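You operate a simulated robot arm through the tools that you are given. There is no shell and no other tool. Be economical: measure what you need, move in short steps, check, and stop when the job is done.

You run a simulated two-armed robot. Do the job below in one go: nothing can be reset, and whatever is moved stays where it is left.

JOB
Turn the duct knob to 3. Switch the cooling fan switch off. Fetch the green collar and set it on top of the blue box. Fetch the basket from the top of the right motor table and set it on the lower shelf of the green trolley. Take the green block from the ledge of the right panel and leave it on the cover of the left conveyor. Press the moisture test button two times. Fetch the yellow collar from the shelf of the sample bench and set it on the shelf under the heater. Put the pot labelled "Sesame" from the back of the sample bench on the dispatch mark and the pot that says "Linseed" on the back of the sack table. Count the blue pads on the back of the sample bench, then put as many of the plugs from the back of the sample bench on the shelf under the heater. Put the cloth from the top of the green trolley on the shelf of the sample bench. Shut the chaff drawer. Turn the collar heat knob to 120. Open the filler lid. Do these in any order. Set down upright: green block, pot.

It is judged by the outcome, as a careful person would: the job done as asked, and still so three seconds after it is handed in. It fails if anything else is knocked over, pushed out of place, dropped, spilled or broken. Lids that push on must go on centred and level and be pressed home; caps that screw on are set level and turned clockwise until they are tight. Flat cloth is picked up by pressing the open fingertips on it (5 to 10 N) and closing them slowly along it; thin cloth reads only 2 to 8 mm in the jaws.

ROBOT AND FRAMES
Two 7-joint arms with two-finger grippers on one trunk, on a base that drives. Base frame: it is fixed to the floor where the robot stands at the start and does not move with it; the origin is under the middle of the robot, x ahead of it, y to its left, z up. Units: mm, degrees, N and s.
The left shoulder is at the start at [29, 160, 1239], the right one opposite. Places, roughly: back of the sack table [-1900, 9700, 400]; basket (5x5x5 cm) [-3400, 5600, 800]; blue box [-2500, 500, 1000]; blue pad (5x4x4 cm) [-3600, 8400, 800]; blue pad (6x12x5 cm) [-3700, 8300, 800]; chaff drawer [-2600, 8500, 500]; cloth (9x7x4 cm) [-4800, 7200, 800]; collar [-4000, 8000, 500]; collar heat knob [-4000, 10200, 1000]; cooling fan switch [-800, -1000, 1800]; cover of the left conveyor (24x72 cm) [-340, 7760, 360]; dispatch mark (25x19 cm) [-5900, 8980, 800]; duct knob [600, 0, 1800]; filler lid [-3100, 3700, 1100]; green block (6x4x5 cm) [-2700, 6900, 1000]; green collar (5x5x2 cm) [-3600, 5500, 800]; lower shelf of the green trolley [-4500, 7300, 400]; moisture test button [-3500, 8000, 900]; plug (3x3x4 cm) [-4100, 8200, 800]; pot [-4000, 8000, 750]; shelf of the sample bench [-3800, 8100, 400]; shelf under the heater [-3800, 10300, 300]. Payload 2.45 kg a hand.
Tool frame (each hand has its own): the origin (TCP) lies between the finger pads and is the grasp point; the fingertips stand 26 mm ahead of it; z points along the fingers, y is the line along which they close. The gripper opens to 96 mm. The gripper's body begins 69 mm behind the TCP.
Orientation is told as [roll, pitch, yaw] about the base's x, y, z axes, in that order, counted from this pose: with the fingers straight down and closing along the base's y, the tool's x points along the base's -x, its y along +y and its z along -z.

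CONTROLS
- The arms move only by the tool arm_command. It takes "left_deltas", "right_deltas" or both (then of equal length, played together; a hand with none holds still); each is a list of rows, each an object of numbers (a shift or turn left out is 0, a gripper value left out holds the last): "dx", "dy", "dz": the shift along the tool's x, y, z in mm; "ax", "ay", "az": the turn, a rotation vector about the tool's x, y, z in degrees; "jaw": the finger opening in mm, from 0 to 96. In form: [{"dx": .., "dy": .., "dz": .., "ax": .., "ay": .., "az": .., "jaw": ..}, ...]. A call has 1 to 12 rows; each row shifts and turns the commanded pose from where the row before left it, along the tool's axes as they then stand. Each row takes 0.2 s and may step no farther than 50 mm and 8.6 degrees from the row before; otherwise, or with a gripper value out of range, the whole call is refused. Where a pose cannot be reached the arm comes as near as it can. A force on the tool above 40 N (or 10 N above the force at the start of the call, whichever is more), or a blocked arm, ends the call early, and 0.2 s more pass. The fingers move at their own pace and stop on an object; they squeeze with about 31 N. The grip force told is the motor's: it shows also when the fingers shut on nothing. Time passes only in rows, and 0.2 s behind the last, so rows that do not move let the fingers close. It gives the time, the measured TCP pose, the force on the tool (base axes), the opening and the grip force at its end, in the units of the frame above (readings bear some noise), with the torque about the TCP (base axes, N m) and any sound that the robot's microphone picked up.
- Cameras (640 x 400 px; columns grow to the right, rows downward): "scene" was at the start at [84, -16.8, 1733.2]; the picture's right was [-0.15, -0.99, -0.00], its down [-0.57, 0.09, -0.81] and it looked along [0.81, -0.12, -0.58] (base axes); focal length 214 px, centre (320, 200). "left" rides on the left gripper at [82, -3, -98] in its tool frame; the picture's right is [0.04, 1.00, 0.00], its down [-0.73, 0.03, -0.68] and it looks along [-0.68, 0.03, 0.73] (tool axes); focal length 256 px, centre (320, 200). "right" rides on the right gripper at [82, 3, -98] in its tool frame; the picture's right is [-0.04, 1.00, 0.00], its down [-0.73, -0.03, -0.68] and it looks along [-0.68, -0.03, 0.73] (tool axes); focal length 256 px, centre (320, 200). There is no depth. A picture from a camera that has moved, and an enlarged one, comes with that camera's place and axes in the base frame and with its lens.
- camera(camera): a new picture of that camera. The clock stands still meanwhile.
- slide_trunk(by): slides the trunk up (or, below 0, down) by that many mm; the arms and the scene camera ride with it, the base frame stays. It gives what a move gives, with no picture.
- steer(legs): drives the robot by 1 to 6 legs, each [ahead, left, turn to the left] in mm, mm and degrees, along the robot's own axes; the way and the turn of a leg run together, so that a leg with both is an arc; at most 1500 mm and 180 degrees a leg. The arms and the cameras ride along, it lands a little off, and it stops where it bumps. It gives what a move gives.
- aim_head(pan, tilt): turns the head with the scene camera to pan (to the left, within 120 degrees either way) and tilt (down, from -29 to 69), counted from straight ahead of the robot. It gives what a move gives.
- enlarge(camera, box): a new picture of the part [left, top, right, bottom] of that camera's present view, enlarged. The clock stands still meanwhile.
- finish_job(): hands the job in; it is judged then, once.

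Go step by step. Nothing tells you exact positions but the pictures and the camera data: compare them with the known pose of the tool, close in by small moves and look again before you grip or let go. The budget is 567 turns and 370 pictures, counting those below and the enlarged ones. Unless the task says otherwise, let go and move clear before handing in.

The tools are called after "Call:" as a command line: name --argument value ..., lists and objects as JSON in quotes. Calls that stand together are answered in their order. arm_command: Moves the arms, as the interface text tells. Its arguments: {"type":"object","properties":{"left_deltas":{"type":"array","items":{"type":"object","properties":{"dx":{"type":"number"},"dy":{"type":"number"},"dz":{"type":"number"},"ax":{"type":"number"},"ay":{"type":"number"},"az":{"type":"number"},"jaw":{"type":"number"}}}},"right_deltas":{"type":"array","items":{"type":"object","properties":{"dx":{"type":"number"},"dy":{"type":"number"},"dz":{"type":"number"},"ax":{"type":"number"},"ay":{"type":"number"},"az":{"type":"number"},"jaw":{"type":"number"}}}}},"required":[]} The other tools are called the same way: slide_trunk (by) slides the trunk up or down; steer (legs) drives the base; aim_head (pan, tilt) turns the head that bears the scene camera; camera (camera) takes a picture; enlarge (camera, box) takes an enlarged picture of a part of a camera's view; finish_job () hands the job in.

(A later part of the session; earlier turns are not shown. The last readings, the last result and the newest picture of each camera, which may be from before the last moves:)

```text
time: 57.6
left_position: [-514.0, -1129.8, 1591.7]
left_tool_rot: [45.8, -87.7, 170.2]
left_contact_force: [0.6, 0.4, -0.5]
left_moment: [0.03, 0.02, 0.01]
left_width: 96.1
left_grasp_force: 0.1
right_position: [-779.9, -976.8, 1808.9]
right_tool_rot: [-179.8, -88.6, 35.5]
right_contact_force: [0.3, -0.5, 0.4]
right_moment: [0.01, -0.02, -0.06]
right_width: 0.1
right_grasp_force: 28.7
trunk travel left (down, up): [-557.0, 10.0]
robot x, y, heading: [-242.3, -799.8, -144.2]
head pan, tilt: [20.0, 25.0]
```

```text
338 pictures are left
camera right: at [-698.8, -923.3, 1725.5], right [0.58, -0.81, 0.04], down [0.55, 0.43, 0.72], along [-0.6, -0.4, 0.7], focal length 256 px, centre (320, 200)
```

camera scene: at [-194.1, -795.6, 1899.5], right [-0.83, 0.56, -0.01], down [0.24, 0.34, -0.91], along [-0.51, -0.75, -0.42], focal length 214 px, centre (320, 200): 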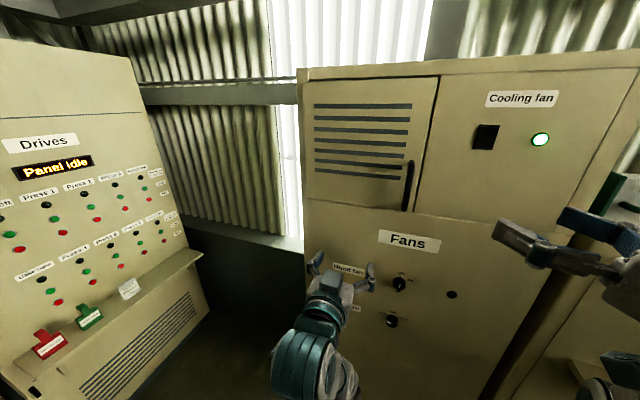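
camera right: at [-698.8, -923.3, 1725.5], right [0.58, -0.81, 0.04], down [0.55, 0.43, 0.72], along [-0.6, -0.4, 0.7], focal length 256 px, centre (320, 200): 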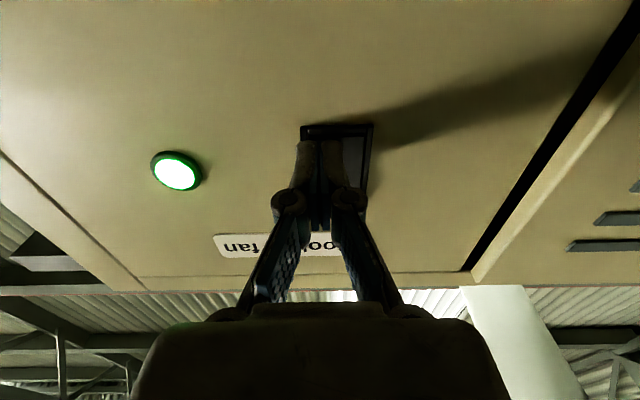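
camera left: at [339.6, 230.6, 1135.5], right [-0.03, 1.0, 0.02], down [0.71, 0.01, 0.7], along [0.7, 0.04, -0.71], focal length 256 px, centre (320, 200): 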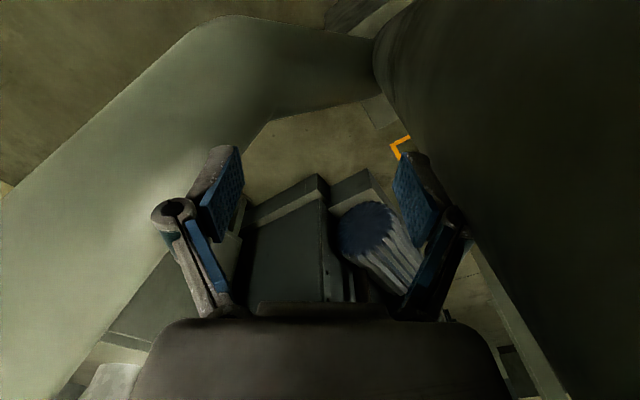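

Call:
arm_command --right_deltas '[{"dy": 9}, {"dz": 4}, {"dz": 4}, {"dz": 4}]'

Call:
camera --camera "right"

```text
time: 58.6
left_position: [-508.1, -1121.3, 1592.0]
left_tool_rot: [51.1, -87.4, 164.8]
left_contact_force: [0.2, 0.3, -0.6]
left_moment: [-0.01, 0.0, -0.02]
left_width: 96.0
left_grasp_force: 0.1
right_position: [-775.9, -981.0, 1808.8]
right_tool_rot: [177.5, -88.3, 38.2]
right_contact_force: [24.6, 27.1, -17.7]
right_moment: [0.04, -0.14, -0.17]
right_width: 6.0
right_grasp_force: 28.8
trunk travel left (down, up): [-557.0, 10.0]
robot x, y, heading: [-240.7, -801.3, -143.9]
head pan, tilt: [20.0, 25.0]
```

```text
337 pictures are left
camera right: at [-696.0, -928.5, 1727.1], right [0.59, -0.81, 0.04], down [0.55, 0.43, 0.71], along [-0.6, -0.39, 0.7], focal length 256 px, centre (320, 200)
```

right: 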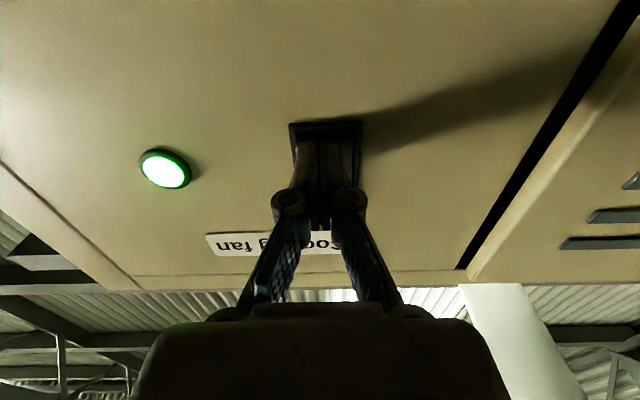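

Call:
arm_command --right_deltas '[{"dz": -12}, {"dz": -40}, {"dz": -40}]'

Call:
enlarge --camera "right" --box '[230, 30, 390, 150]'

```text
time: 59.4
left_position: [-509.4, -1130.1, 1592.9]
left_tool_rot: [52.1, -87.9, 164.0]
left_contact_force: [0.5, 1.0, -0.3]
left_moment: [0.01, -0.02, 0.01]
left_width: 96.1
left_grasp_force: 0.0
right_position: [-703.2, -936.5, 1807.2]
right_tool_rot: [-175.6, -88.3, 31.6]
right_contact_force: [1.0, -0.1, -0.1]
right_moment: [0.01, -0.02, -0.03]
right_width: 0.0
right_grasp_force: 28.4
trunk travel left (down, up): [-557.0, 10.0]
robot x, y, heading: [-241.3, -800.6, -144.2]
head pan, tilt: [20.0, 25.0]
```

```text
3.33 times, centred on (310, 90) of right
camera zoom: at [-621.9, -883.4, 1725.0], right [0.58, -0.81, 0.04], down [0.55, 0.43, 0.71], along [-0.6, -0.4, 0.7], focal length 853 px, centre (353, 567)
```

zoom: 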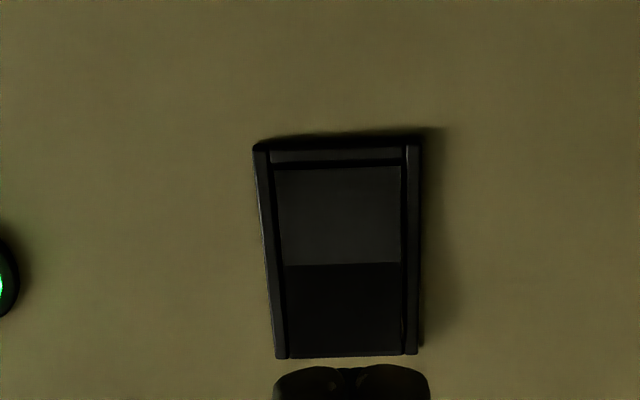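

Call:
arm_command --right_deltas '[{"dx": -30}, {"dz": 40}, {"dz": 30}, {"dz": 8}, {"dz": 4}, {"dz": 4}, {"dz": 4}]'

Call:
camera --camera "right"

```text
time: 61.0
left_position: [-508.5, -1127.0, 1591.7]
left_tool_rot: [43.3, -87.5, 172.4]
left_contact_force: [-1.1, 0.9, 0.1]
left_moment: [0.02, 0.03, -0.01]
left_width: 95.9
left_grasp_force: 0.1
right_position: [-773.8, -987.2, 1841.6]
right_tool_rot: [-178.1, -88.4, 33.9]
right_contact_force: [21.8, 13.5, -9.0]
right_moment: [0.26, -0.42, 0.03]
right_width: 6.2
right_grasp_force: 28.0
trunk travel left (down, up): [-557.0, 10.0]
robot x, y, heading: [-248.0, -800.5, -144.3]
head pan, tilt: [20.0, 25.0]
```

```text
335 pictures are left
camera right: at [-693.5, -932.6, 1757.5], right [0.58, -0.81, 0.04], down [0.55, 0.43, 0.71], along [-0.6, -0.4, 0.7], focal length 256 px, centre (320, 200)
```

right: 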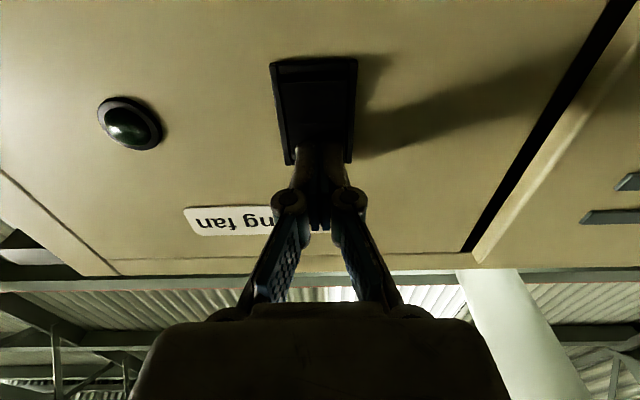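

Fan lamp is off. I'll retreat and head toward the blue box, looking at the layout on the way.

Call:
arm_command --right_deltas '[{"dz": -40}, {"dz": -40}, {"dz": -40}, {"dz": -40, "jaw": 96}, {"dz": -40}, {"dx": 40}, {"dx": 40}, {"dx": 40}, {"dx": 40}, {"dx": 40}]'

Call:
steer --legs '[[-450, 0, 0], [0, 0, -75]]'

Call:
aim_head --pan 0 --tilt 20

Call:
camera --camera "scene"

```text
time: 63.2
left_position: [-517.2, -1129.5, 1590.5]
left_tool_rot: [45.6, -87.5, 170.4]
left_contact_force: [-0.5, -0.6, -0.3]
left_moment: [0.0, 0.03, 0.02]
left_width: 95.8
left_grasp_force: 0.1
right_position: [-626.4, -875.3, 1631.6]
right_tool_rot: [173.1, -88.8, 42.6]
right_contact_force: [-1.1, 0.3, 1.1]
right_moment: [-0.02, 0.04, 0.03]
right_width: 96.2
right_grasp_force: 0.0
trunk travel left (down, up): [-557.0, 10.0]
robot x, y, heading: [-242.7, -802.7, -144.2]
head pan, tilt: [20.0, 25.0]
```

```text
time: 69.1
left_position: [-261.2, -356.3, 1590.1]
left_tool_rot: [46.2, -87.5, 94.6]
left_contact_force: [-0.1, 0.7, -0.2]
left_moment: [-0.01, 0.0, -0.02]
left_width: 96.1
left_grasp_force: 0.1
right_position: [-43.8, -185.1, 1631.9]
right_tool_rot: [176.8, -88.9, -36.1]
right_contact_force: [-0.1, -0.4, -0.3]
right_moment: [0.01, 0.0, -0.02]
right_width: 96.0
right_grasp_force: 0.0
trunk travel left (down, up): [-557.0, 10.0]
robot x, y, heading: [126.4, -537.8, 140.6]
head pan, tilt: [20.0, 25.0]
```

```text
time: 70.0
left_position: [-262.8, -360.8, 1593.0]
left_tool_rot: [57.2, -87.9, 83.5]
left_contact_force: [0.2, -0.6, 0.6]
left_moment: [0.02, -0.01, 0.01]
left_width: 95.9
left_grasp_force: 0.0
right_position: [-41.8, -188.9, 1633.3]
right_tool_rot: [-179.8, -88.7, -39.7]
right_contact_force: [0.5, 0.4, -0.1]
right_moment: [-0.03, -0.04, -0.02]
right_width: 96.0
right_grasp_force: 0.1
trunk travel left (down, up): [-557.0, 10.0]
robot x, y, heading: [125.4, -536.5, 140.7]
head pan, tilt: [0.0, 20.0]
```

```text
334 pictures are left
camera scene: at [64.5, -487.6, 1907.1], right [0.63, 0.77, 0.0], down [0.27, -0.22, -0.94], along [-0.73, 0.59, -0.34], focal length 214 px, centre (320, 200)
```

scene: 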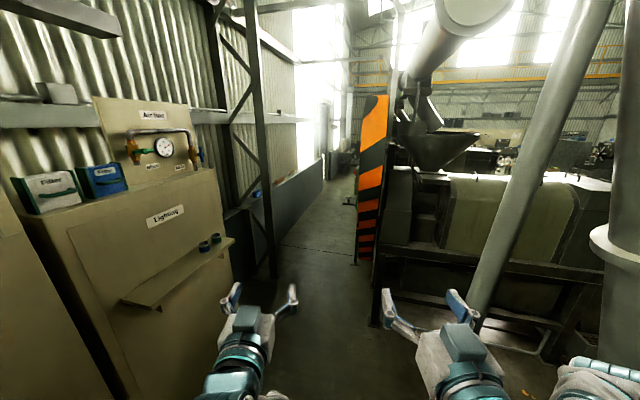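

Call:
enlarge --camera "scene" --box '[210, 140, 370, 260]'

```text
3.33 times, centred on (290, 200) of scene
camera zoom: at [64.5, -487.6, 1907.1], right [0.63, 0.77, 0.0], down [0.27, -0.22, -0.94], along [-0.73, 0.59, -0.34], focal length 715 px, centre (420, 200)
```

zoom: 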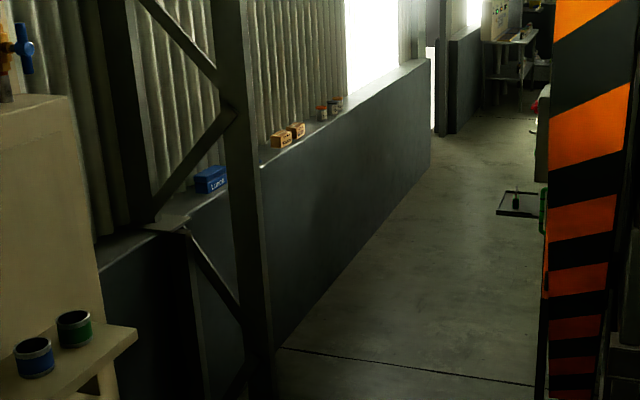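

The aisle runs at heading 125.5°. The blue lunch box sits on the low wall ledge at left, just past a post. I'll drive down the aisle toward the filler.

Call:
steer --legs '[[0, 0, -15.2], [1100, 300, 0], [800, 430, 0]]'

Call:
camera --camera "scene"

```text
time: 78.4
left_position: [-1265.1, 561.6, 1599.8]
left_tool_rot: [97.0, -87.9, 27.7]
left_contact_force: [0.0, 1.3, 0.4]
left_moment: [-0.07, -0.03, -0.08]
left_width: 96.0
left_grasp_force: 0.0
right_position: [-1000.6, 677.5, 1638.0]
right_tool_rot: [165.1, -86.9, -42.2]
right_contact_force: [-1.3, 1.5, 0.8]
right_moment: [-0.06, -0.03, 0.01]
right_width: 96.0
right_grasp_force: 0.0
trunk travel left (down, up): [-557.0, 10.0]
robot x, y, heading: [-967.9, 304.8, 124.5]
head pan, tilt: [0.0, 20.0]
stopped in leg 3: the robot was blocked; the commanded pose is now the measured one
```

```text
332 pictures are left
camera scene: at [-894.8, 373.3, 1905.1], right [0.82, 0.57, -0.05], down [0.14, -0.29, -0.95], along [-0.55, 0.77, -0.31], focal length 214 px, centre (320, 200)
```

scene: 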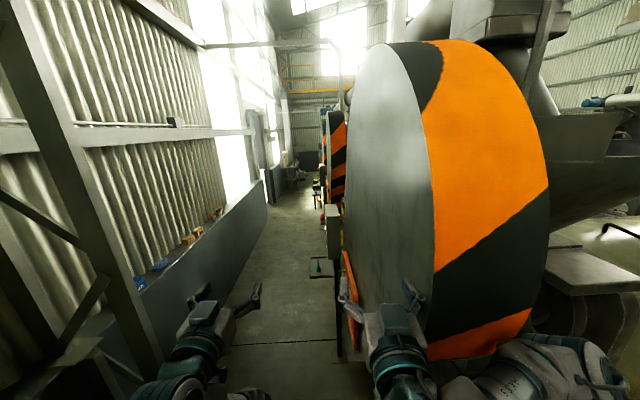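

Call:
aim_head --pan -45 --tilt 50

Call:
camera --camera "scene"

Call:
aim_head --pan 45 --tilt 50

Call:
camera --camera "scene"

```text
time: 79.5
left_position: [-1260.9, 567.3, 1601.0]
left_tool_rot: [107.1, -85.1, 16.1]
left_contact_force: [0.0, 0.0, 0.1]
left_moment: [0.02, 0.03, 0.04]
left_width: 95.7
left_grasp_force: 0.1
right_position: [-1005.3, 686.1, 1640.0]
right_tool_rot: [157.2, -86.7, -37.0]
right_contact_force: [0.6, -0.2, 0.3]
right_moment: [0.0, 0.01, 0.02]
right_width: 95.9
right_grasp_force: 0.1
trunk travel left (down, up): [-557.0, 10.0]
robot x, y, heading: [-972.6, 302.0, 123.9]
head pan, tilt: [-45.0, 50.0]
```

```text
331 pictures are left
camera scene: at [-826.5, 375.9, 1854.2], right [0.98, -0.19, -0.06], down [-0.19, -0.76, -0.63], along [0.07, 0.62, -0.78], focal length 214 px, centre (320, 200)
```

scene: 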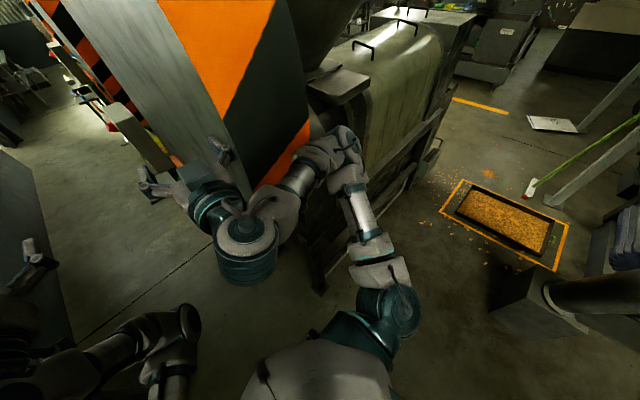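

```text
time: 81.2
left_position: [-1260.5, 565.4, 1600.7]
left_tool_rot: [107.3, -85.0, 16.0]
left_contact_force: [-0.8, 1.3, 0.1]
left_moment: [0.0, -0.01, -0.02]
left_width: 96.0
left_grasp_force: 0.1
right_position: [-1002.9, 686.4, 1639.1]
right_tool_rot: [156.4, -86.6, -36.1]
right_contact_force: [-0.8, -0.3, -0.2]
right_moment: [0.01, 0.03, -0.06]
right_width: 95.7
right_grasp_force: 0.1
trunk travel left (down, up): [-557.0, 10.0]
robot x, y, heading: [-969.6, 302.4, 123.8]
head pan, tilt: [45.0, 50.0]
```

```text
330 pictures are left
camera scene: at [-916.9, 316.1, 1860.6], right [0.19, 0.98, -0.02], down [0.71, -0.16, -0.69], along [-0.68, 0.12, -0.72], focal length 214 px, centre (320, 200)
```

scene: 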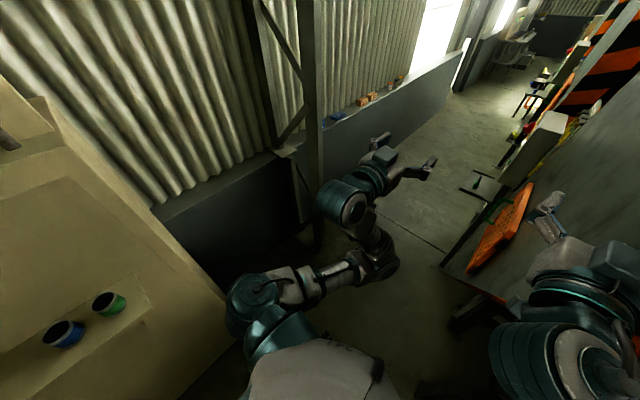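

Call:
steer --legs '[[-120, 60, 1.5], [0, 280, 0], [1000, 0, 0]]'

Call:
aim_head --pan 0 --tilt 25

Call:
camera --camera "scene"

```text
time: 81.8
left_position: [-1303.6, 659.9, 1607.0]
left_tool_rot: [111.4, -77.6, 3.5]
left_contact_force: [-0.2, 2.0, 1.6]
left_moment: [-0.16, -0.07, 0.08]
left_width: 96.1
left_grasp_force: 0.0
right_position: [-1041.3, 743.6, 1651.4]
right_tool_rot: [-159.5, -80.8, -95.1]
right_contact_force: [-1.4, 3.8, 2.1]
right_moment: [-0.07, -0.02, 0.02]
right_width: 96.9
right_grasp_force: 0.0
trunk travel left (down, up): [-557.0, 10.0]
robot x, y, heading: [-998.8, 375.0, 113.6]
head pan, tilt: [45.0, 50.0]
stopped in leg 1: the robot was blocked; the commanded pose is now the measured one
```

```text
time: 83.0
left_position: [-1316.0, 658.5, 1595.2]
left_tool_rot: [109.8, -78.6, 5.1]
left_contact_force: [-2.4, 2.4, -0.4]
left_moment: [0.06, 0.01, -0.07]
left_width: 95.9
left_grasp_force: 0.0
right_position: [-1046.1, 747.1, 1642.4]
right_tool_rot: [-153.7, -80.8, -101.7]
right_contact_force: [-0.3, -0.1, 0.1]
right_moment: [0.03, 0.0, -0.03]
right_width: 96.0
right_grasp_force: 0.1
trunk travel left (down, up): [-557.0, 10.0]
robot x, y, heading: [-993.5, 377.0, 113.0]
head pan, tilt: [0.0, 25.0]
```

```text
329 pictures are left
camera scene: at [-872.2, 404.0, 1896.5], right [0.92, 0.39, -0.06], down [0.09, -0.37, -0.92], along [-0.38, 0.84, -0.38], focal length 214 px, centre (320, 200)
```

scene: 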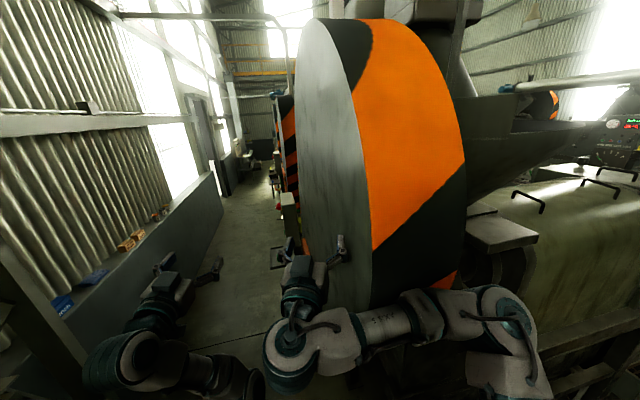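

The robot seems tilted to its right. I'll look down around the base before moving on.

Call:
aim_head --pan -100 --tilt 60

Call:
camera --camera "scene"

Call:
aim_head --pan 100 --tilt 60

Call:
camera --camera "scene"

```text
time: 84.7
left_position: [-1294.3, 600.6, 1608.3]
left_tool_rot: [108.6, -77.5, 11.6]
left_contact_force: [0.3, -0.9, 0.6]
left_moment: [-0.01, -0.02, -0.05]
left_width: 95.8
left_grasp_force: 0.2
right_position: [-1036.5, 721.3, 1649.2]
right_tool_rot: [-165.5, -82.7, -84.6]
right_contact_force: [0.7, -0.9, -0.3]
right_moment: [0.01, 0.02, -0.01]
right_width: 95.8
right_grasp_force: 0.1
trunk travel left (down, up): [-557.0, 10.0]
robot x, y, heading: [-978.7, 328.3, 119.2]
head pan, tilt: [-100.0, 60.0]
```

```text
328 pictures are left
camera scene: at [-725.6, 344.8, 1838.9], right [0.33, -0.95, -0.03], down [-0.86, -0.29, -0.41], along [0.38, 0.16, -0.91], focal length 214 px, centre (320, 200)
```

scene: 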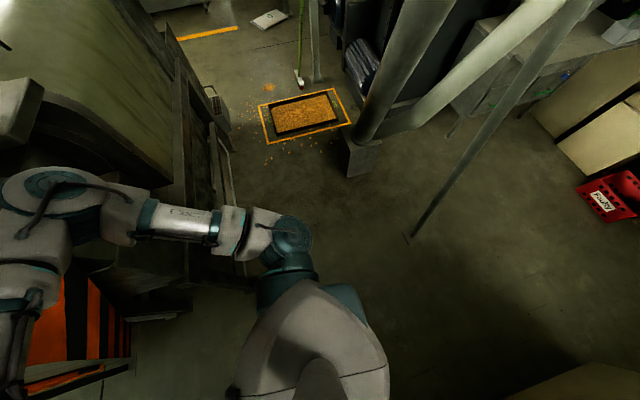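

```text
time: 87.6
left_position: [-1298.0, 636.7, 1593.9]
left_tool_rot: [111.2, -81.4, 4.0]
left_contact_force: [1.5, 0.6, -0.2]
left_moment: [0.05, 0.01, 0.08]
left_width: 96.1
left_grasp_force: 0.1
right_position: [-1043.6, 731.2, 1645.1]
right_tool_rot: [-151.3, -83.6, -100.6]
right_contact_force: [-0.1, -0.3, -0.2]
right_moment: [0.04, -0.02, 0.04]
right_width: 96.2
right_grasp_force: 0.1
trunk travel left (down, up): [-557.0, 10.0]
robot x, y, heading: [-958.8, 353.6, 115.5]
head pan, tilt: [100.0, 60.0]
```

```text
327 pictures are left
camera scene: at [-876.1, 281.5, 1849.2], right [-0.58, 0.81, 0.05], down [0.67, 0.51, -0.55], along [-0.47, -0.29, -0.84], focal length 214 px, centre (320, 200)
```

scene: 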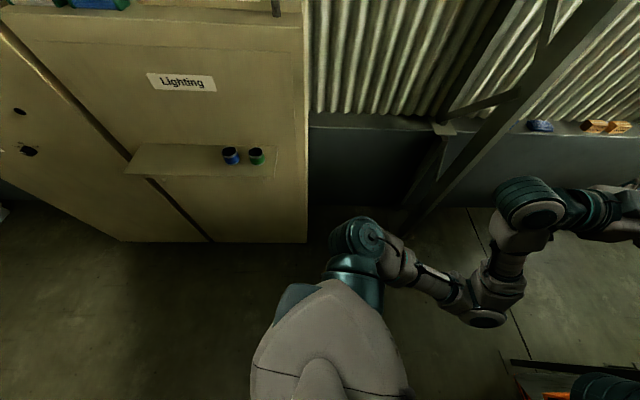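

Call:
steer --legs '[[0, 120, 0]]'

Call:
aim_head --pan -40 --tilt 55

Call:
camera --camera "scene"

```text
time: 88.4
left_position: [-1415.4, 626.8, 1566.0]
left_tool_rot: [110.5, -81.3, 3.6]
left_contact_force: [1.6, -0.1, -1.0]
left_moment: [0.07, -0.01, 0.17]
left_width: 95.9
left_grasp_force: 0.1
right_position: [-1158.7, 694.6, 1620.0]
right_tool_rot: [-126.7, -74.6, -122.3]
right_contact_force: [9.3, -4.8, -0.1]
right_moment: [0.02, -0.11, 0.69]
right_width: 96.1
right_grasp_force: 0.1
trunk travel left (down, up): [-557.0, 10.0]
robot x, y, heading: [-946.6, 348.5, 114.9]
head pan, tilt: [100.0, 60.0]
stopped in leg 1: the robot was blocked; the commanded pose is now the measured one
```

```text
time: 90.6
left_position: [-1422.4, 614.0, 1562.1]
left_tool_rot: [111.1, -83.0, 3.2]
left_contact_force: [0.8, -0.9, 0.8]
left_moment: [-0.03, -0.04, -0.06]
left_width: 96.0
left_grasp_force: 0.1
right_position: [-1166.9, 699.1, 1632.6]
right_tool_rot: [-126.9, -77.2, -126.1]
right_contact_force: [-0.1, -1.1, 0.1]
right_moment: [-0.03, -0.03, 0.01]
right_width: 95.9
right_grasp_force: 0.1
trunk travel left (down, up): [-557.0, 10.0]
robot x, y, heading: [-945.1, 341.3, 114.1]
head pan, tilt: [-40.0, 55.0]
```

```text
326 pictures are left
camera scene: at [-869.8, 323.3, 1855.5], right [0.96, -0.27, -0.04], down [-0.24, -0.77, -0.6], along [0.13, 0.58, -0.8], focal length 214 px, centre (320, 200)
```

scene: 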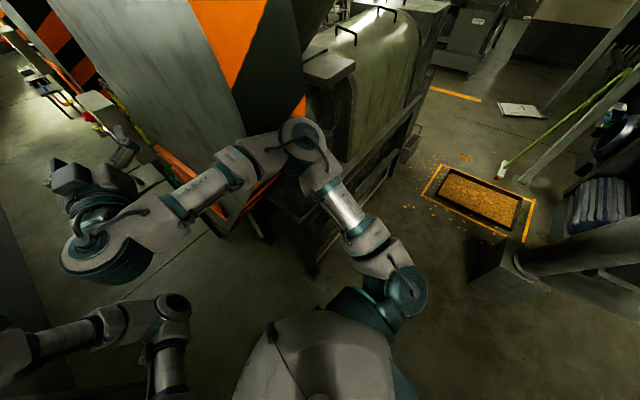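

Call:
steer --legs '[[-60, 0, 0]]'

Call:
camera --camera "scene"

```text
time: 91.6
left_position: [-1421.5, 580.0, 1554.4]
left_tool_rot: [102.0, -83.2, 13.6]
left_contact_force: [-0.6, 0.3, -0.8]
left_moment: [-0.03, 0.0, 0.02]
left_width: 96.1
left_grasp_force: 0.0
right_position: [-1166.5, 672.2, 1624.2]
right_tool_rot: [-123.2, -78.1, -128.6]
right_contact_force: [0.6, -0.5, 0.1]
right_moment: [-0.02, -0.01, -0.04]
right_width: 95.8
right_grasp_force: 0.0
trunk travel left (down, up): [-557.0, 10.0]
robot x, y, heading: [-932.5, 289.7, 115.6]
head pan, tilt: [-40.0, 55.0]
```

```text
325 pictures are left
camera scene: at [-857.0, 342.4, 1853.3], right [0.97, -0.25, -0.03], down [-0.22, -0.79, -0.57], along [0.12, 0.56, -0.82], focal length 214 px, centre (320, 200)
```

scene: 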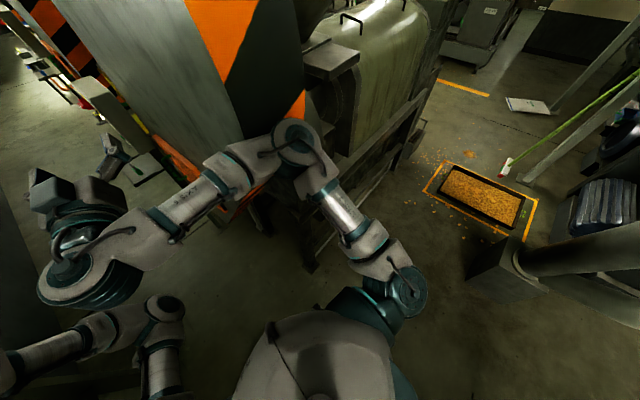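

Call:
steer --legs '[[-120, 0, 0]]'

Call:
camera --camera "scene"

```text
time: 92.8
left_position: [-1402.9, 488.2, 1539.7]
left_tool_rot: [92.2, -84.2, 23.5]
left_contact_force: [1.6, 0.2, -0.3]
left_moment: [0.03, 0.0, 0.06]
left_width: 95.6
left_grasp_force: 0.0
right_position: [-1150.3, 581.9, 1613.4]
right_tool_rot: [-116.3, -77.6, -135.4]
right_contact_force: [-0.3, 1.0, 0.5]
right_moment: [-0.01, -0.01, 0.03]
right_width: 96.0
right_grasp_force: 0.1
trunk travel left (down, up): [-557.0, 10.0]
robot x, y, heading: [-876.0, 187.4, 115.7]
head pan, tilt: [-40.0, 55.0]
```

```text
324 pictures are left
camera scene: at [-835.0, 268.2, 1853.5], right [0.97, -0.25, 0.0], down [-0.21, -0.8, -0.56], along [0.13, 0.54, -0.83], focal length 214 px, centre (320, 200)
```

scene: 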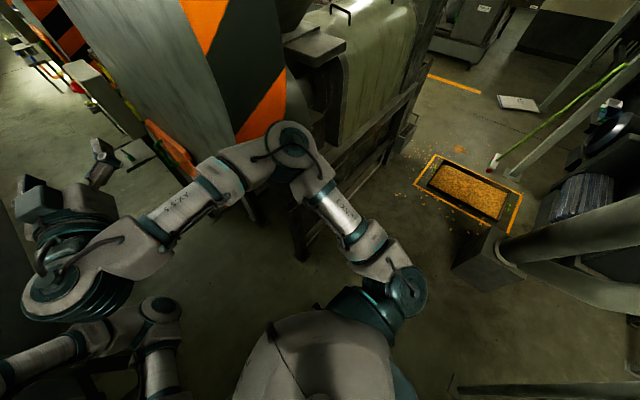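

Call:
arm_command --right_deltas '[{"dy": -45}, {"dy": -45}, {"dy": -45}, {"dy": -35}, {"dz": -40}, {"dz": -40}]' --left_deltas '[{"dy": -45}, {"dy": -45}, {"dy": -45}, {"dy": -45}, {"dz": -30}, {"dz": -30}]'

Call:
camera --camera "scene"

```text
time: 94.4
left_position: [-1210.3, 513.6, 1541.1]
left_tool_rot: [100.1, -84.1, 15.6]
left_contact_force: [1.0, -0.3, 0.4]
left_moment: [-0.07, -0.01, 0.04]
left_width: 95.9
left_grasp_force: 0.1
left hand out of reach, approached as far as the arm can: row 6
right_position: [-955.4, 540.5, 1642.2]
right_tool_rot: [-119.9, -77.5, -131.8]
right_contact_force: [0.5, 0.3, 0.1]
right_moment: [-0.01, 0.03, 0.06]
right_width: 96.0
right_grasp_force: 0.1
trunk travel left (down, up): [-557.0, 10.0]
robot x, y, heading: [-878.4, 183.2, 115.6]
head pan, tilt: [-40.0, 55.0]
stopped in row 6 (left hand): the arm was blocked; the commanded pose is now the measured one
```

```text
323 pictures are left
camera scene: at [-859.5, 237.3, 1855.2], right [0.97, -0.25, 0.0], down [-0.2, -0.79, -0.57], along [0.14, 0.55, -0.82], focal length 214 px, centre (320, 200)
```

scene: 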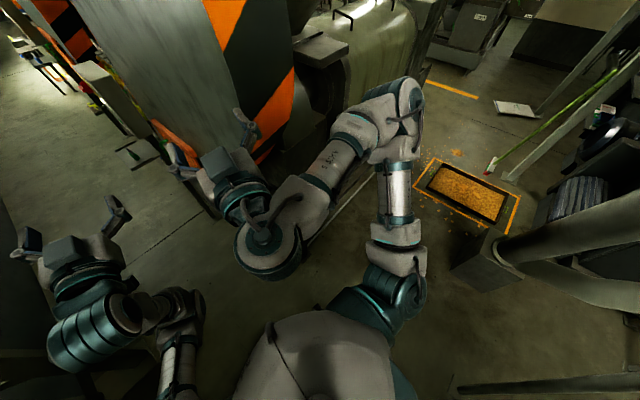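

Call:
arm_command --right_deltas '[{"dz": 40}, {"dz": 40}, {"dz": 40}, {"dx": 45}, {"dx": 45}, {"dx": 45}, {"dx": 45}, {"dx": 45}, {"dx": 45}]' --left_deltas '[{"dz": 40}, {"dz": 40}, {"dz": 40}, {"dx": 40}, {"dx": 40}, {"dx": 40}, {"dx": 40}, {"dx": 30}, {"dx": 0}]'

Call:
camera --camera "scene"

```text
time: 96.6
left_position: [-1255.0, 626.8, 1357.5]
left_tool_rot: [100.1, -83.6, 15.4]
left_contact_force: [-0.2, 0.6, -0.7]
left_moment: [-0.02, 0.01, 0.03]
left_width: 95.8
left_grasp_force: 0.2
right_position: [-927.1, 708.0, 1389.4]
right_tool_rot: [-121.5, -77.8, -130.4]
right_contact_force: [1.3, 0.8, -0.5]
right_moment: [0.01, -0.03, 0.06]
right_width: 95.7
right_grasp_force: 0.1
trunk travel left (down, up): [-557.0, 10.0]
robot x, y, heading: [-872.8, 186.8, 115.8]
head pan, tilt: [-40.0, 55.0]
stopped in row 9 (left hand): the arm was blocked; the commanded pose is now the measured one
```

```text
322 pictures are left
camera scene: at [-813.1, 261.4, 1853.5], right [0.97, -0.25, -0.02], down [-0.21, -0.8, -0.56], along [0.13, 0.54, -0.83], focal length 214 px, centre (320, 200)
```

scene: 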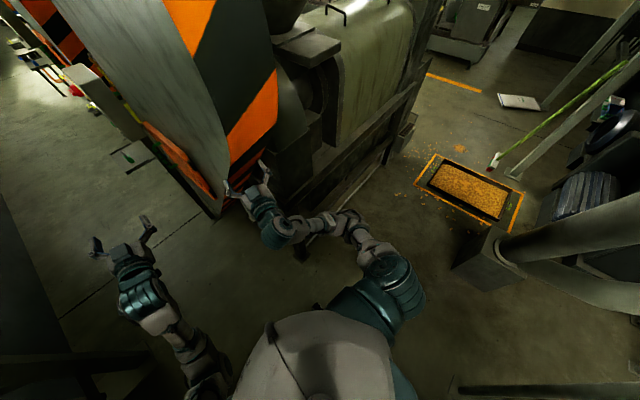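

Call:
aim_head --pan 50 --tilt 55

Call:
camera --camera "scene"

```text
time: 98.3
left_position: [-1268.3, 617.9, 1358.3]
left_tool_rot: [102.5, -84.3, 13.0]
left_contact_force: [0.3, 0.4, 0.2]
left_moment: [-0.01, -0.01, 0.07]
left_width: 95.9
left_grasp_force: 0.2
right_position: [-943.4, 697.8, 1393.1]
right_tool_rot: [-120.8, -77.1, -131.1]
right_contact_force: [1.0, 0.7, 0.1]
right_moment: [0.0, -0.02, 0.01]
right_width: 96.1
right_grasp_force: 0.1
trunk travel left (down, up): [-557.0, 10.0]
robot x, y, heading: [-871.7, 188.5, 115.8]
head pan, tilt: [50.0, 55.0]
```

```text
321 pictures are left
camera scene: at [-943.9, 186.2, 1854.9], right [0.25, 0.97, 0.0], down [0.8, -0.2, -0.57], along [-0.55, 0.14, -0.82], focal length 214 px, centre (320, 200)
```

scene: 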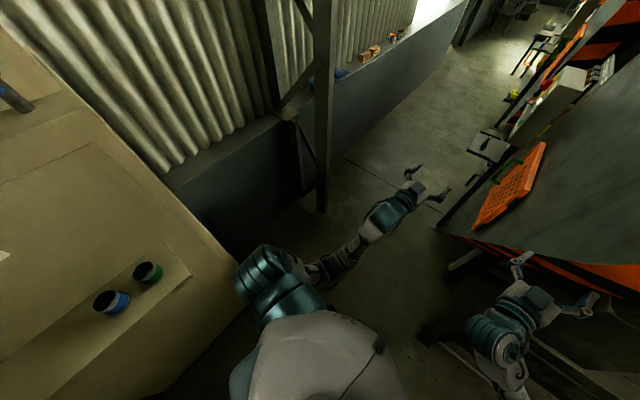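

Call:
steer --legs '[[0, 0, 9.7], [0, 180, 0]]'

Call:
steer --legs '[[400, 150, 0], [800, 0, 0]]'

Call:
aim_head --pan 0 --tilt 30

Call:
camera --camera "scene"

```text
time: 100.8
left_position: [-1508.0, 394.5, 1367.5]
left_tool_rot: [121.7, -85.0, 4.3]
left_contact_force: [-2.2, -0.8, -0.2]
left_moment: [0.04, 0.05, -0.2]
left_width: 96.0
left_grasp_force: 0.2
right_position: [-1205.1, 529.2, 1411.5]
right_tool_rot: [-120.8, -74.3, -120.1]
right_contact_force: [-2.1, -2.1, 0.3]
right_moment: [-0.08, 0.02, -0.17]
right_width: 96.0
right_grasp_force: 0.1
trunk travel left (down, up): [-557.0, 10.0]
robot x, y, heading: [-1015.6, 76.4, 126.0]
head pan, tilt: [50.0, 55.0]
stopped in leg 2: the robot was blocked; the commanded pose is now the measured one
```

```text
time: 107.3
left_position: [-2279.0, 1312.3, 1372.8]
left_tool_rot: [110.9, -83.3, 15.0]
left_contact_force: [0.6, 0.1, -1.0]
left_moment: [-0.01, 0.01, 0.03]
left_width: 95.7
left_grasp_force: 0.1
right_position: [-1974.1, 1447.3, 1401.5]
right_tool_rot: [-123.5, -76.5, -118.0]
right_contact_force: [0.0, 0.4, -0.2]
right_moment: [0.04, -0.01, 0.03]
right_width: 95.9
right_grasp_force: 0.1
trunk travel left (down, up): [-557.0, 10.0]
robot x, y, heading: [-1832.7, 959.0, 125.9]
head pan, tilt: [50.0, 55.0]
heard: click
```

```text
time: 108.5
left_position: [-2290.4, 1301.8, 1372.2]
left_tool_rot: [113.1, -83.8, 12.8]
left_contact_force: [-0.7, 0.3, 0.7]
left_moment: [0.0, 0.02, -0.01]
left_width: 95.9
left_grasp_force: 0.1
right_position: [-1985.7, 1436.1, 1403.9]
right_tool_rot: [-122.8, -76.2, -118.5]
right_contact_force: [-0.6, -0.2, 1.5]
right_moment: [0.01, -0.03, 0.0]
right_width: 96.0
right_grasp_force: 0.1
trunk travel left (down, up): [-557.0, 10.0]
robot x, y, heading: [-1834.8, 962.6, 126.0]
head pan, tilt: [0.0, 30.0]
```

```text
320 pictures are left
camera scene: at [-1878.0, 1019.9, 1891.1], right [0.81, 0.59, 0.0], down [0.3, -0.41, -0.86], along [-0.51, 0.7, -0.5], focal length 214 px, centre (320, 200)
```

scene: 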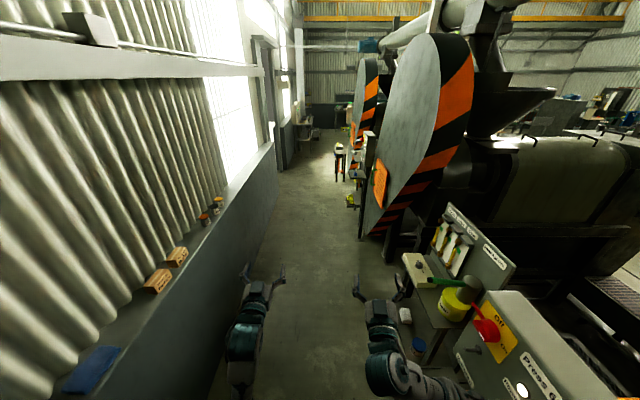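

A click was heard during the drive. I'll check what's near my right arm.

Call:
aim_head --pan -70 --tilt 35

Call:
camera --camera "scene"

Call:
aim_head --pan 110 --tilt 25

Call:
camera --camera "scene"

```text
time: 109.9
left_position: [-2290.0, 1304.0, 1372.5]
left_tool_rot: [112.5, -83.8, 13.5]
left_contact_force: [-0.9, -0.3, 0.5]
left_moment: [0.04, -0.03, 0.03]
left_width: 96.2
left_grasp_force: 0.0
right_position: [-1984.5, 1439.6, 1404.0]
right_tool_rot: [-122.6, -76.0, -118.9]
right_contact_force: [0.1, -0.2, 0.2]
right_moment: [-0.01, 0.0, -0.04]
right_width: 95.9
right_grasp_force: 0.0
trunk travel left (down, up): [-557.0, 10.0]
robot x, y, heading: [-1829.7, 959.7, 126.2]
head pan, tilt: [-70.0, 35.0]
```

```text
319 pictures are left
camera scene: at [-1777.8, 1020.8, 1883.5], right [0.83, -0.56, 0.0], down [-0.32, -0.48, -0.82], along [0.46, 0.68, -0.57], focal length 214 px, centre (320, 200)
```

scene: 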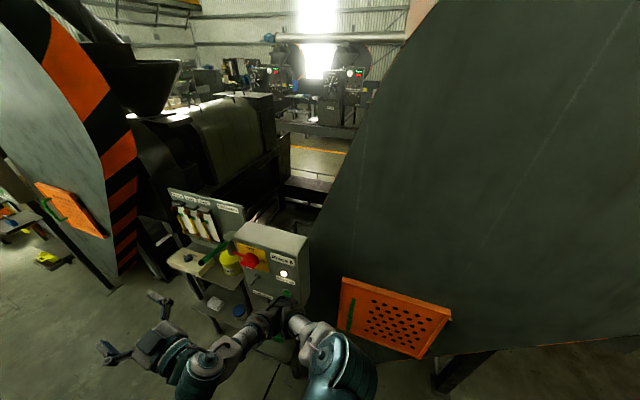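

```text
time: 112.5
left_position: [-2288.6, 1306.3, 1371.8]
left_tool_rot: [112.3, -83.7, 13.6]
left_contact_force: [-0.4, 0.3, -0.4]
left_moment: [0.0, -0.01, 0.02]
left_width: 96.0
left_grasp_force: 0.0
right_position: [-1983.8, 1440.6, 1403.8]
right_tool_rot: [-122.6, -76.2, -118.7]
right_contact_force: [-0.5, 0.1, 1.3]
right_moment: [0.01, 0.02, 0.01]
right_width: 95.9
right_grasp_force: 0.1
trunk travel left (down, up): [-557.0, 10.0]
robot x, y, heading: [-1831.9, 962.5, 126.2]
head pan, tilt: [110.0, 25.0]
```

```text
318 pictures are left
camera scene: at [-1876.9, 872.8, 1899.4], right [-0.83, 0.56, 0.0], down [0.24, 0.35, -0.91], along [-0.51, -0.75, -0.42], focal length 214 px, centre (320, 200)
```

scene: 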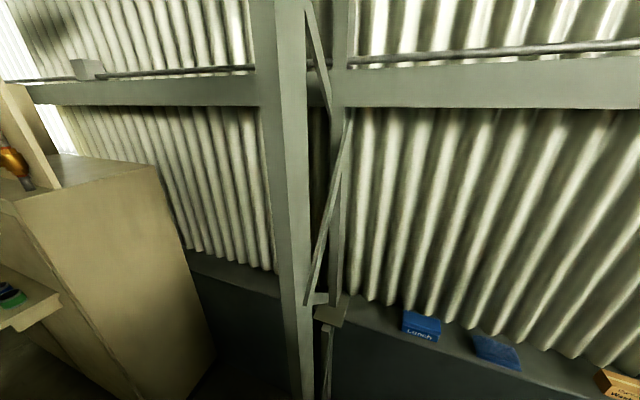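

Call:
aim_head --pan -70 --tilt 35

Call:
enlarge --camera "scene" --box '[150, 180, 320, 340]'

```text
time: 115.2
left_position: [-2288.8, 1306.0, 1371.5]
left_tool_rot: [112.1, -83.7, 13.6]
left_contact_force: [0.4, -0.3, 0.8]
left_moment: [-0.03, 0.03, 0.0]
left_width: 95.7
left_grasp_force: 0.2
right_position: [-1984.4, 1441.1, 1402.8]
right_tool_rot: [-122.6, -76.2, -118.7]
right_contact_force: [0.6, 0.0, -0.4]
right_moment: [-0.01, 0.01, 0.0]
right_width: 95.9
right_grasp_force: 0.0
trunk travel left (down, up): [-557.0, 10.0]
robot x, y, heading: [-1837.4, 965.2, 126.1]
head pan, tilt: [-70.0, 35.0]
```

```text
2.50 times, centred on (235, 260) of scene
camera zoom: at [-1776.0, 1022.5, 1883.4], right [0.83, -0.56, 0.0], down [-0.32, -0.48, -0.82], along [0.46, 0.68, -0.57], focal length 536 px, centre (532, 50)
```

zoom: 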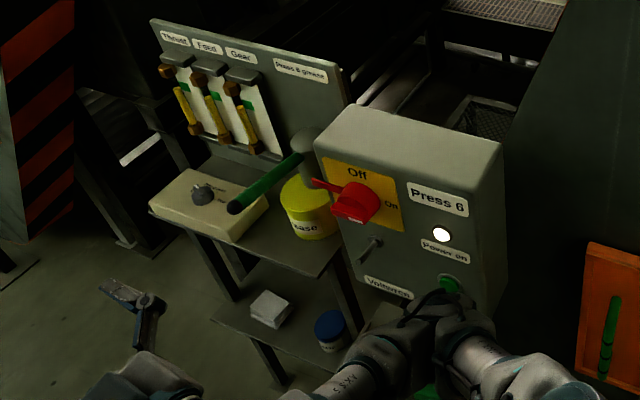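

Call:
steer --legs '[[0, 180, 0]]'

Call:
enlarge --camera "scene" --box '[200, 160, 360, 340]'

```text
time: 116.8
left_position: [-2409.1, 1217.0, 1374.7]
left_tool_rot: [109.2, -82.7, 16.5]
left_contact_force: [0.9, -0.2, 0.3]
left_moment: [-0.02, 0.02, 0.09]
left_width: 96.0
left_grasp_force: 0.0
right_position: [-2103.3, 1354.6, 1398.3]
right_tool_rot: [-124.3, -77.0, -117.2]
right_contact_force: [0.7, -0.1, -0.7]
right_moment: [0.0, 0.0, 0.06]
right_width: 95.8
right_grasp_force: 0.0
trunk travel left (down, up): [-557.0, 10.0]
robot x, y, heading: [-1977.6, 858.0, 126.1]
head pan, tilt: [-70.0, 35.0]
```

```text
2.22 times, centred on (280, 250) of scene
camera zoom: at [-1872.3, 952.4, 1879.5], right [0.83, -0.56, -0.01], down [-0.34, -0.49, -0.8], along [0.44, 0.67, -0.6], focal length 477 px, centre (409, 89)
```

zoom: 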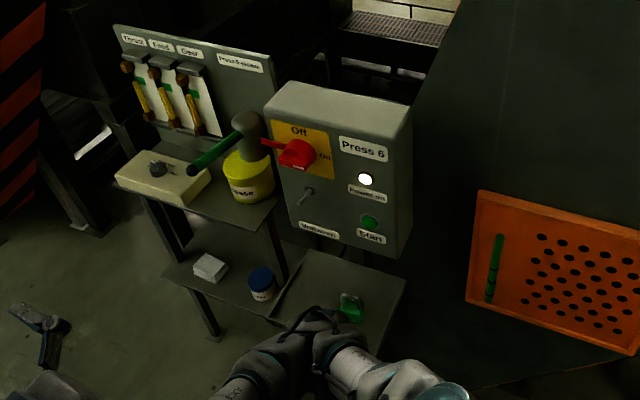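

Call:
steer --legs '[[1300, 0, -0.6]]'

Call:
aim_head --pan -15 --tilt 25

Call:
camera --camera "scene"

```text
time: 123.3
left_position: [-3153.6, 2279.0, 1375.4]
left_tool_rot: [112.1, -83.0, 12.2]
left_contact_force: [2.5, 0.8, -0.1]
left_moment: [0.0, -0.07, 0.19]
left_width: 96.0
left_grasp_force: 0.0
right_position: [-2845.7, 2408.2, 1401.2]
right_tool_rot: [-123.7, -76.6, -119.3]
right_contact_force: [1.5, 1.2, -1.1]
right_moment: [0.09, 0.03, 0.13]
right_width: 96.0
right_grasp_force: 0.0
trunk travel left (down, up): [-557.0, 10.0]
robot x, y, heading: [-2723.0, 1919.3, 124.5]
head pan, tilt: [-70.0, 35.0]
```

```text
time: 124.5
left_position: [-3200.5, 2243.8, 1370.2]
left_tool_rot: [122.8, -85.1, 1.6]
left_contact_force: [-1.2, -0.7, 0.3]
left_moment: [0.0, 0.01, -0.07]
left_width: 95.8
left_grasp_force: 0.1
right_position: [-2893.4, 2373.3, 1409.2]
right_tool_rot: [-120.5, -74.6, -122.1]
right_contact_force: [-1.4, -0.2, -0.1]
right_moment: [0.0, -0.02, -0.02]
right_width: 96.1
right_grasp_force: 0.2
trunk travel left (down, up): [-557.0, 10.0]
robot x, y, heading: [-2728.0, 1914.1, 124.6]
head pan, tilt: [-15.0, 25.0]
```

```text
315 pictures are left
camera scene: at [-2757.7, 1985.1, 1899.1], right [0.94, 0.34, 0.0], down [0.15, -0.4, -0.91], along [-0.3, 0.85, -0.42], focal length 214 px, centre (320, 200)
```

scene: 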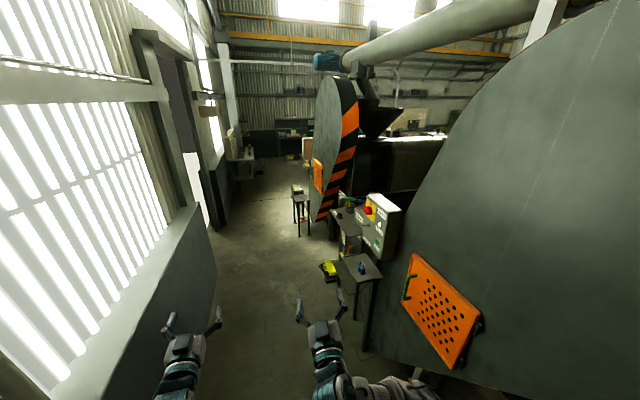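

Call:
enlarge --camera "scene" --box '[270, 160, 430, 300]'

```text
2.86 times, centred on (350, 230) of scene
camera zoom: at [-2757.7, 1985.1, 1899.1], right [0.94, 0.34, 0.0], down [0.15, -0.4, -0.91], along [-0.3, 0.85, -0.42], focal length 613 px, centre (234, 114)
```

zoom: 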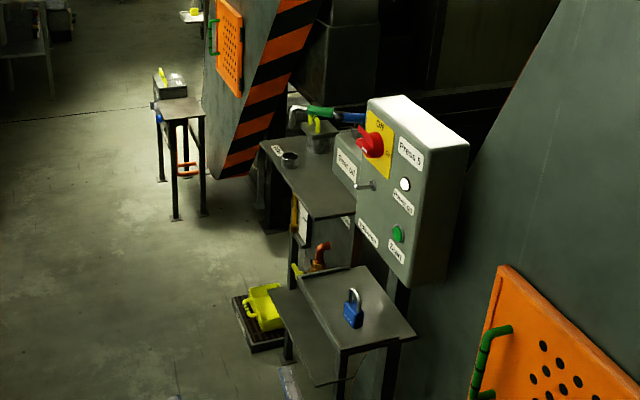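

Call:
steer --legs '[[1350, 0, 0.9]]'

Call:
aim_head --pan -70 --tilt 45

Call:
camera --camera "scene"

```text
time: 131.2
left_position: [-3982.2, 3329.6, 1367.9]
left_tool_rot: [126.5, -85.3, -1.5]
left_contact_force: [-0.5, -0.7, 0.0]
left_moment: [-0.03, 0.0, -0.09]
left_width: 95.8
left_grasp_force: 0.0
right_position: [-3675.5, 3460.4, 1411.4]
right_tool_rot: [-119.9, -73.9, -122.4]
right_contact_force: [-1.0, -2.0, -0.5]
right_moment: [-0.06, 0.0, -0.08]
right_width: 95.8
right_grasp_force: 0.0
trunk travel left (down, up): [-557.0, 10.0]
robot x, y, heading: [-3493.8, 3014.7, 125.1]
head pan, tilt: [-15.0, 25.0]
```

```text
time: 132.5
left_position: [-3989.4, 3319.2, 1368.6]
left_tool_rot: [130.6, -85.5, -5.7]
left_contact_force: [-1.1, -1.0, -0.3]
left_moment: [0.01, -0.03, -0.03]
left_width: 96.0
left_grasp_force: 0.1
right_position: [-3685.9, 3448.6, 1414.0]
right_tool_rot: [-120.2, -73.6, -121.9]
right_contact_force: [0.6, -0.6, 0.2]
right_moment: [-0.02, 0.02, -0.06]
right_width: 96.0
right_grasp_force: 0.0
trunk travel left (down, up): [-557.0, 10.0]
robot x, y, heading: [-3497.2, 3011.2, 125.1]
head pan, tilt: [-70.0, 45.0]
```

```text
313 pictures are left
camera scene: at [-3487.4, 3033.3, 1870.1], right [0.82, -0.57, 0.01], down [-0.38, -0.57, -0.73], along [0.42, 0.59, -0.69], focal length 214 px, centre (320, 200)
```

scene: 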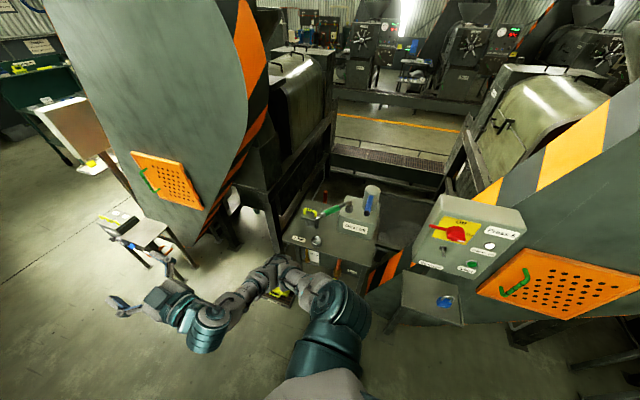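

Call:
enlarge --camera "scene" --box '[260, 160, 540, 330]'

Call:
aim_head --pan 70 --tilt 55

Call:
camera --camera "scene"

```text
2.29 times, centred on (400, 245) of scene
camera zoom: at [-3487.4, 3033.3, 1870.1], right [0.82, -0.57, 0.01], down [-0.38, -0.57, -0.73], along [0.42, 0.59, -0.69], focal length 490 px, centre (137, 97)
```

zoom: 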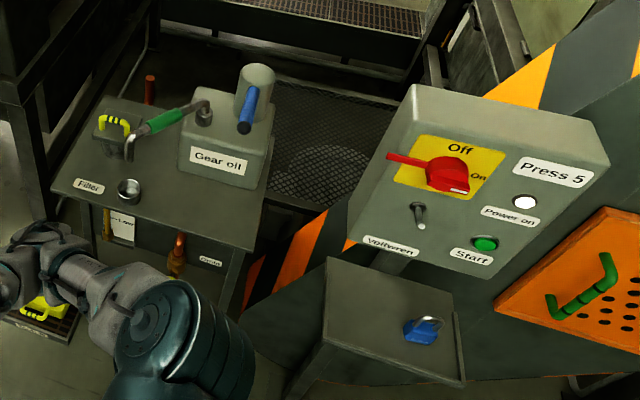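

```text
time: 134.7
left_position: [-3929.0, 3362.8, 1378.9]
left_tool_rot: [116.4, -83.5, 8.3]
left_contact_force: [-0.5, -0.3, -0.4]
left_moment: [-0.01, -0.02, -0.04]
left_width: 96.1
left_grasp_force: 0.2
right_position: [-3622.9, 3493.3, 1407.0]
right_tool_rot: [-123.7, -75.9, -118.9]
right_contact_force: [-0.3, 0.7, 0.1]
right_moment: [0.03, -0.02, -0.02]
right_width: 95.8
right_grasp_force: 0.0
trunk travel left (down, up): [-557.0, 10.0]
robot x, y, heading: [-3487.9, 3014.7, 125.2]
head pan, tilt: [70.0, 55.0]
```

```text
311 pictures are left
camera scene: at [-3509.9, 3012.8, 1856.4], right [-0.26, 0.97, -0.01], down [0.78, 0.2, -0.59], along [-0.57, -0.16, -0.8], focal length 214 px, centre (320, 200)
```

scene: 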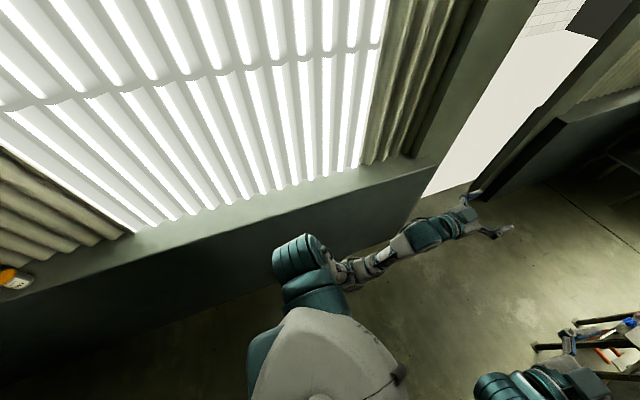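

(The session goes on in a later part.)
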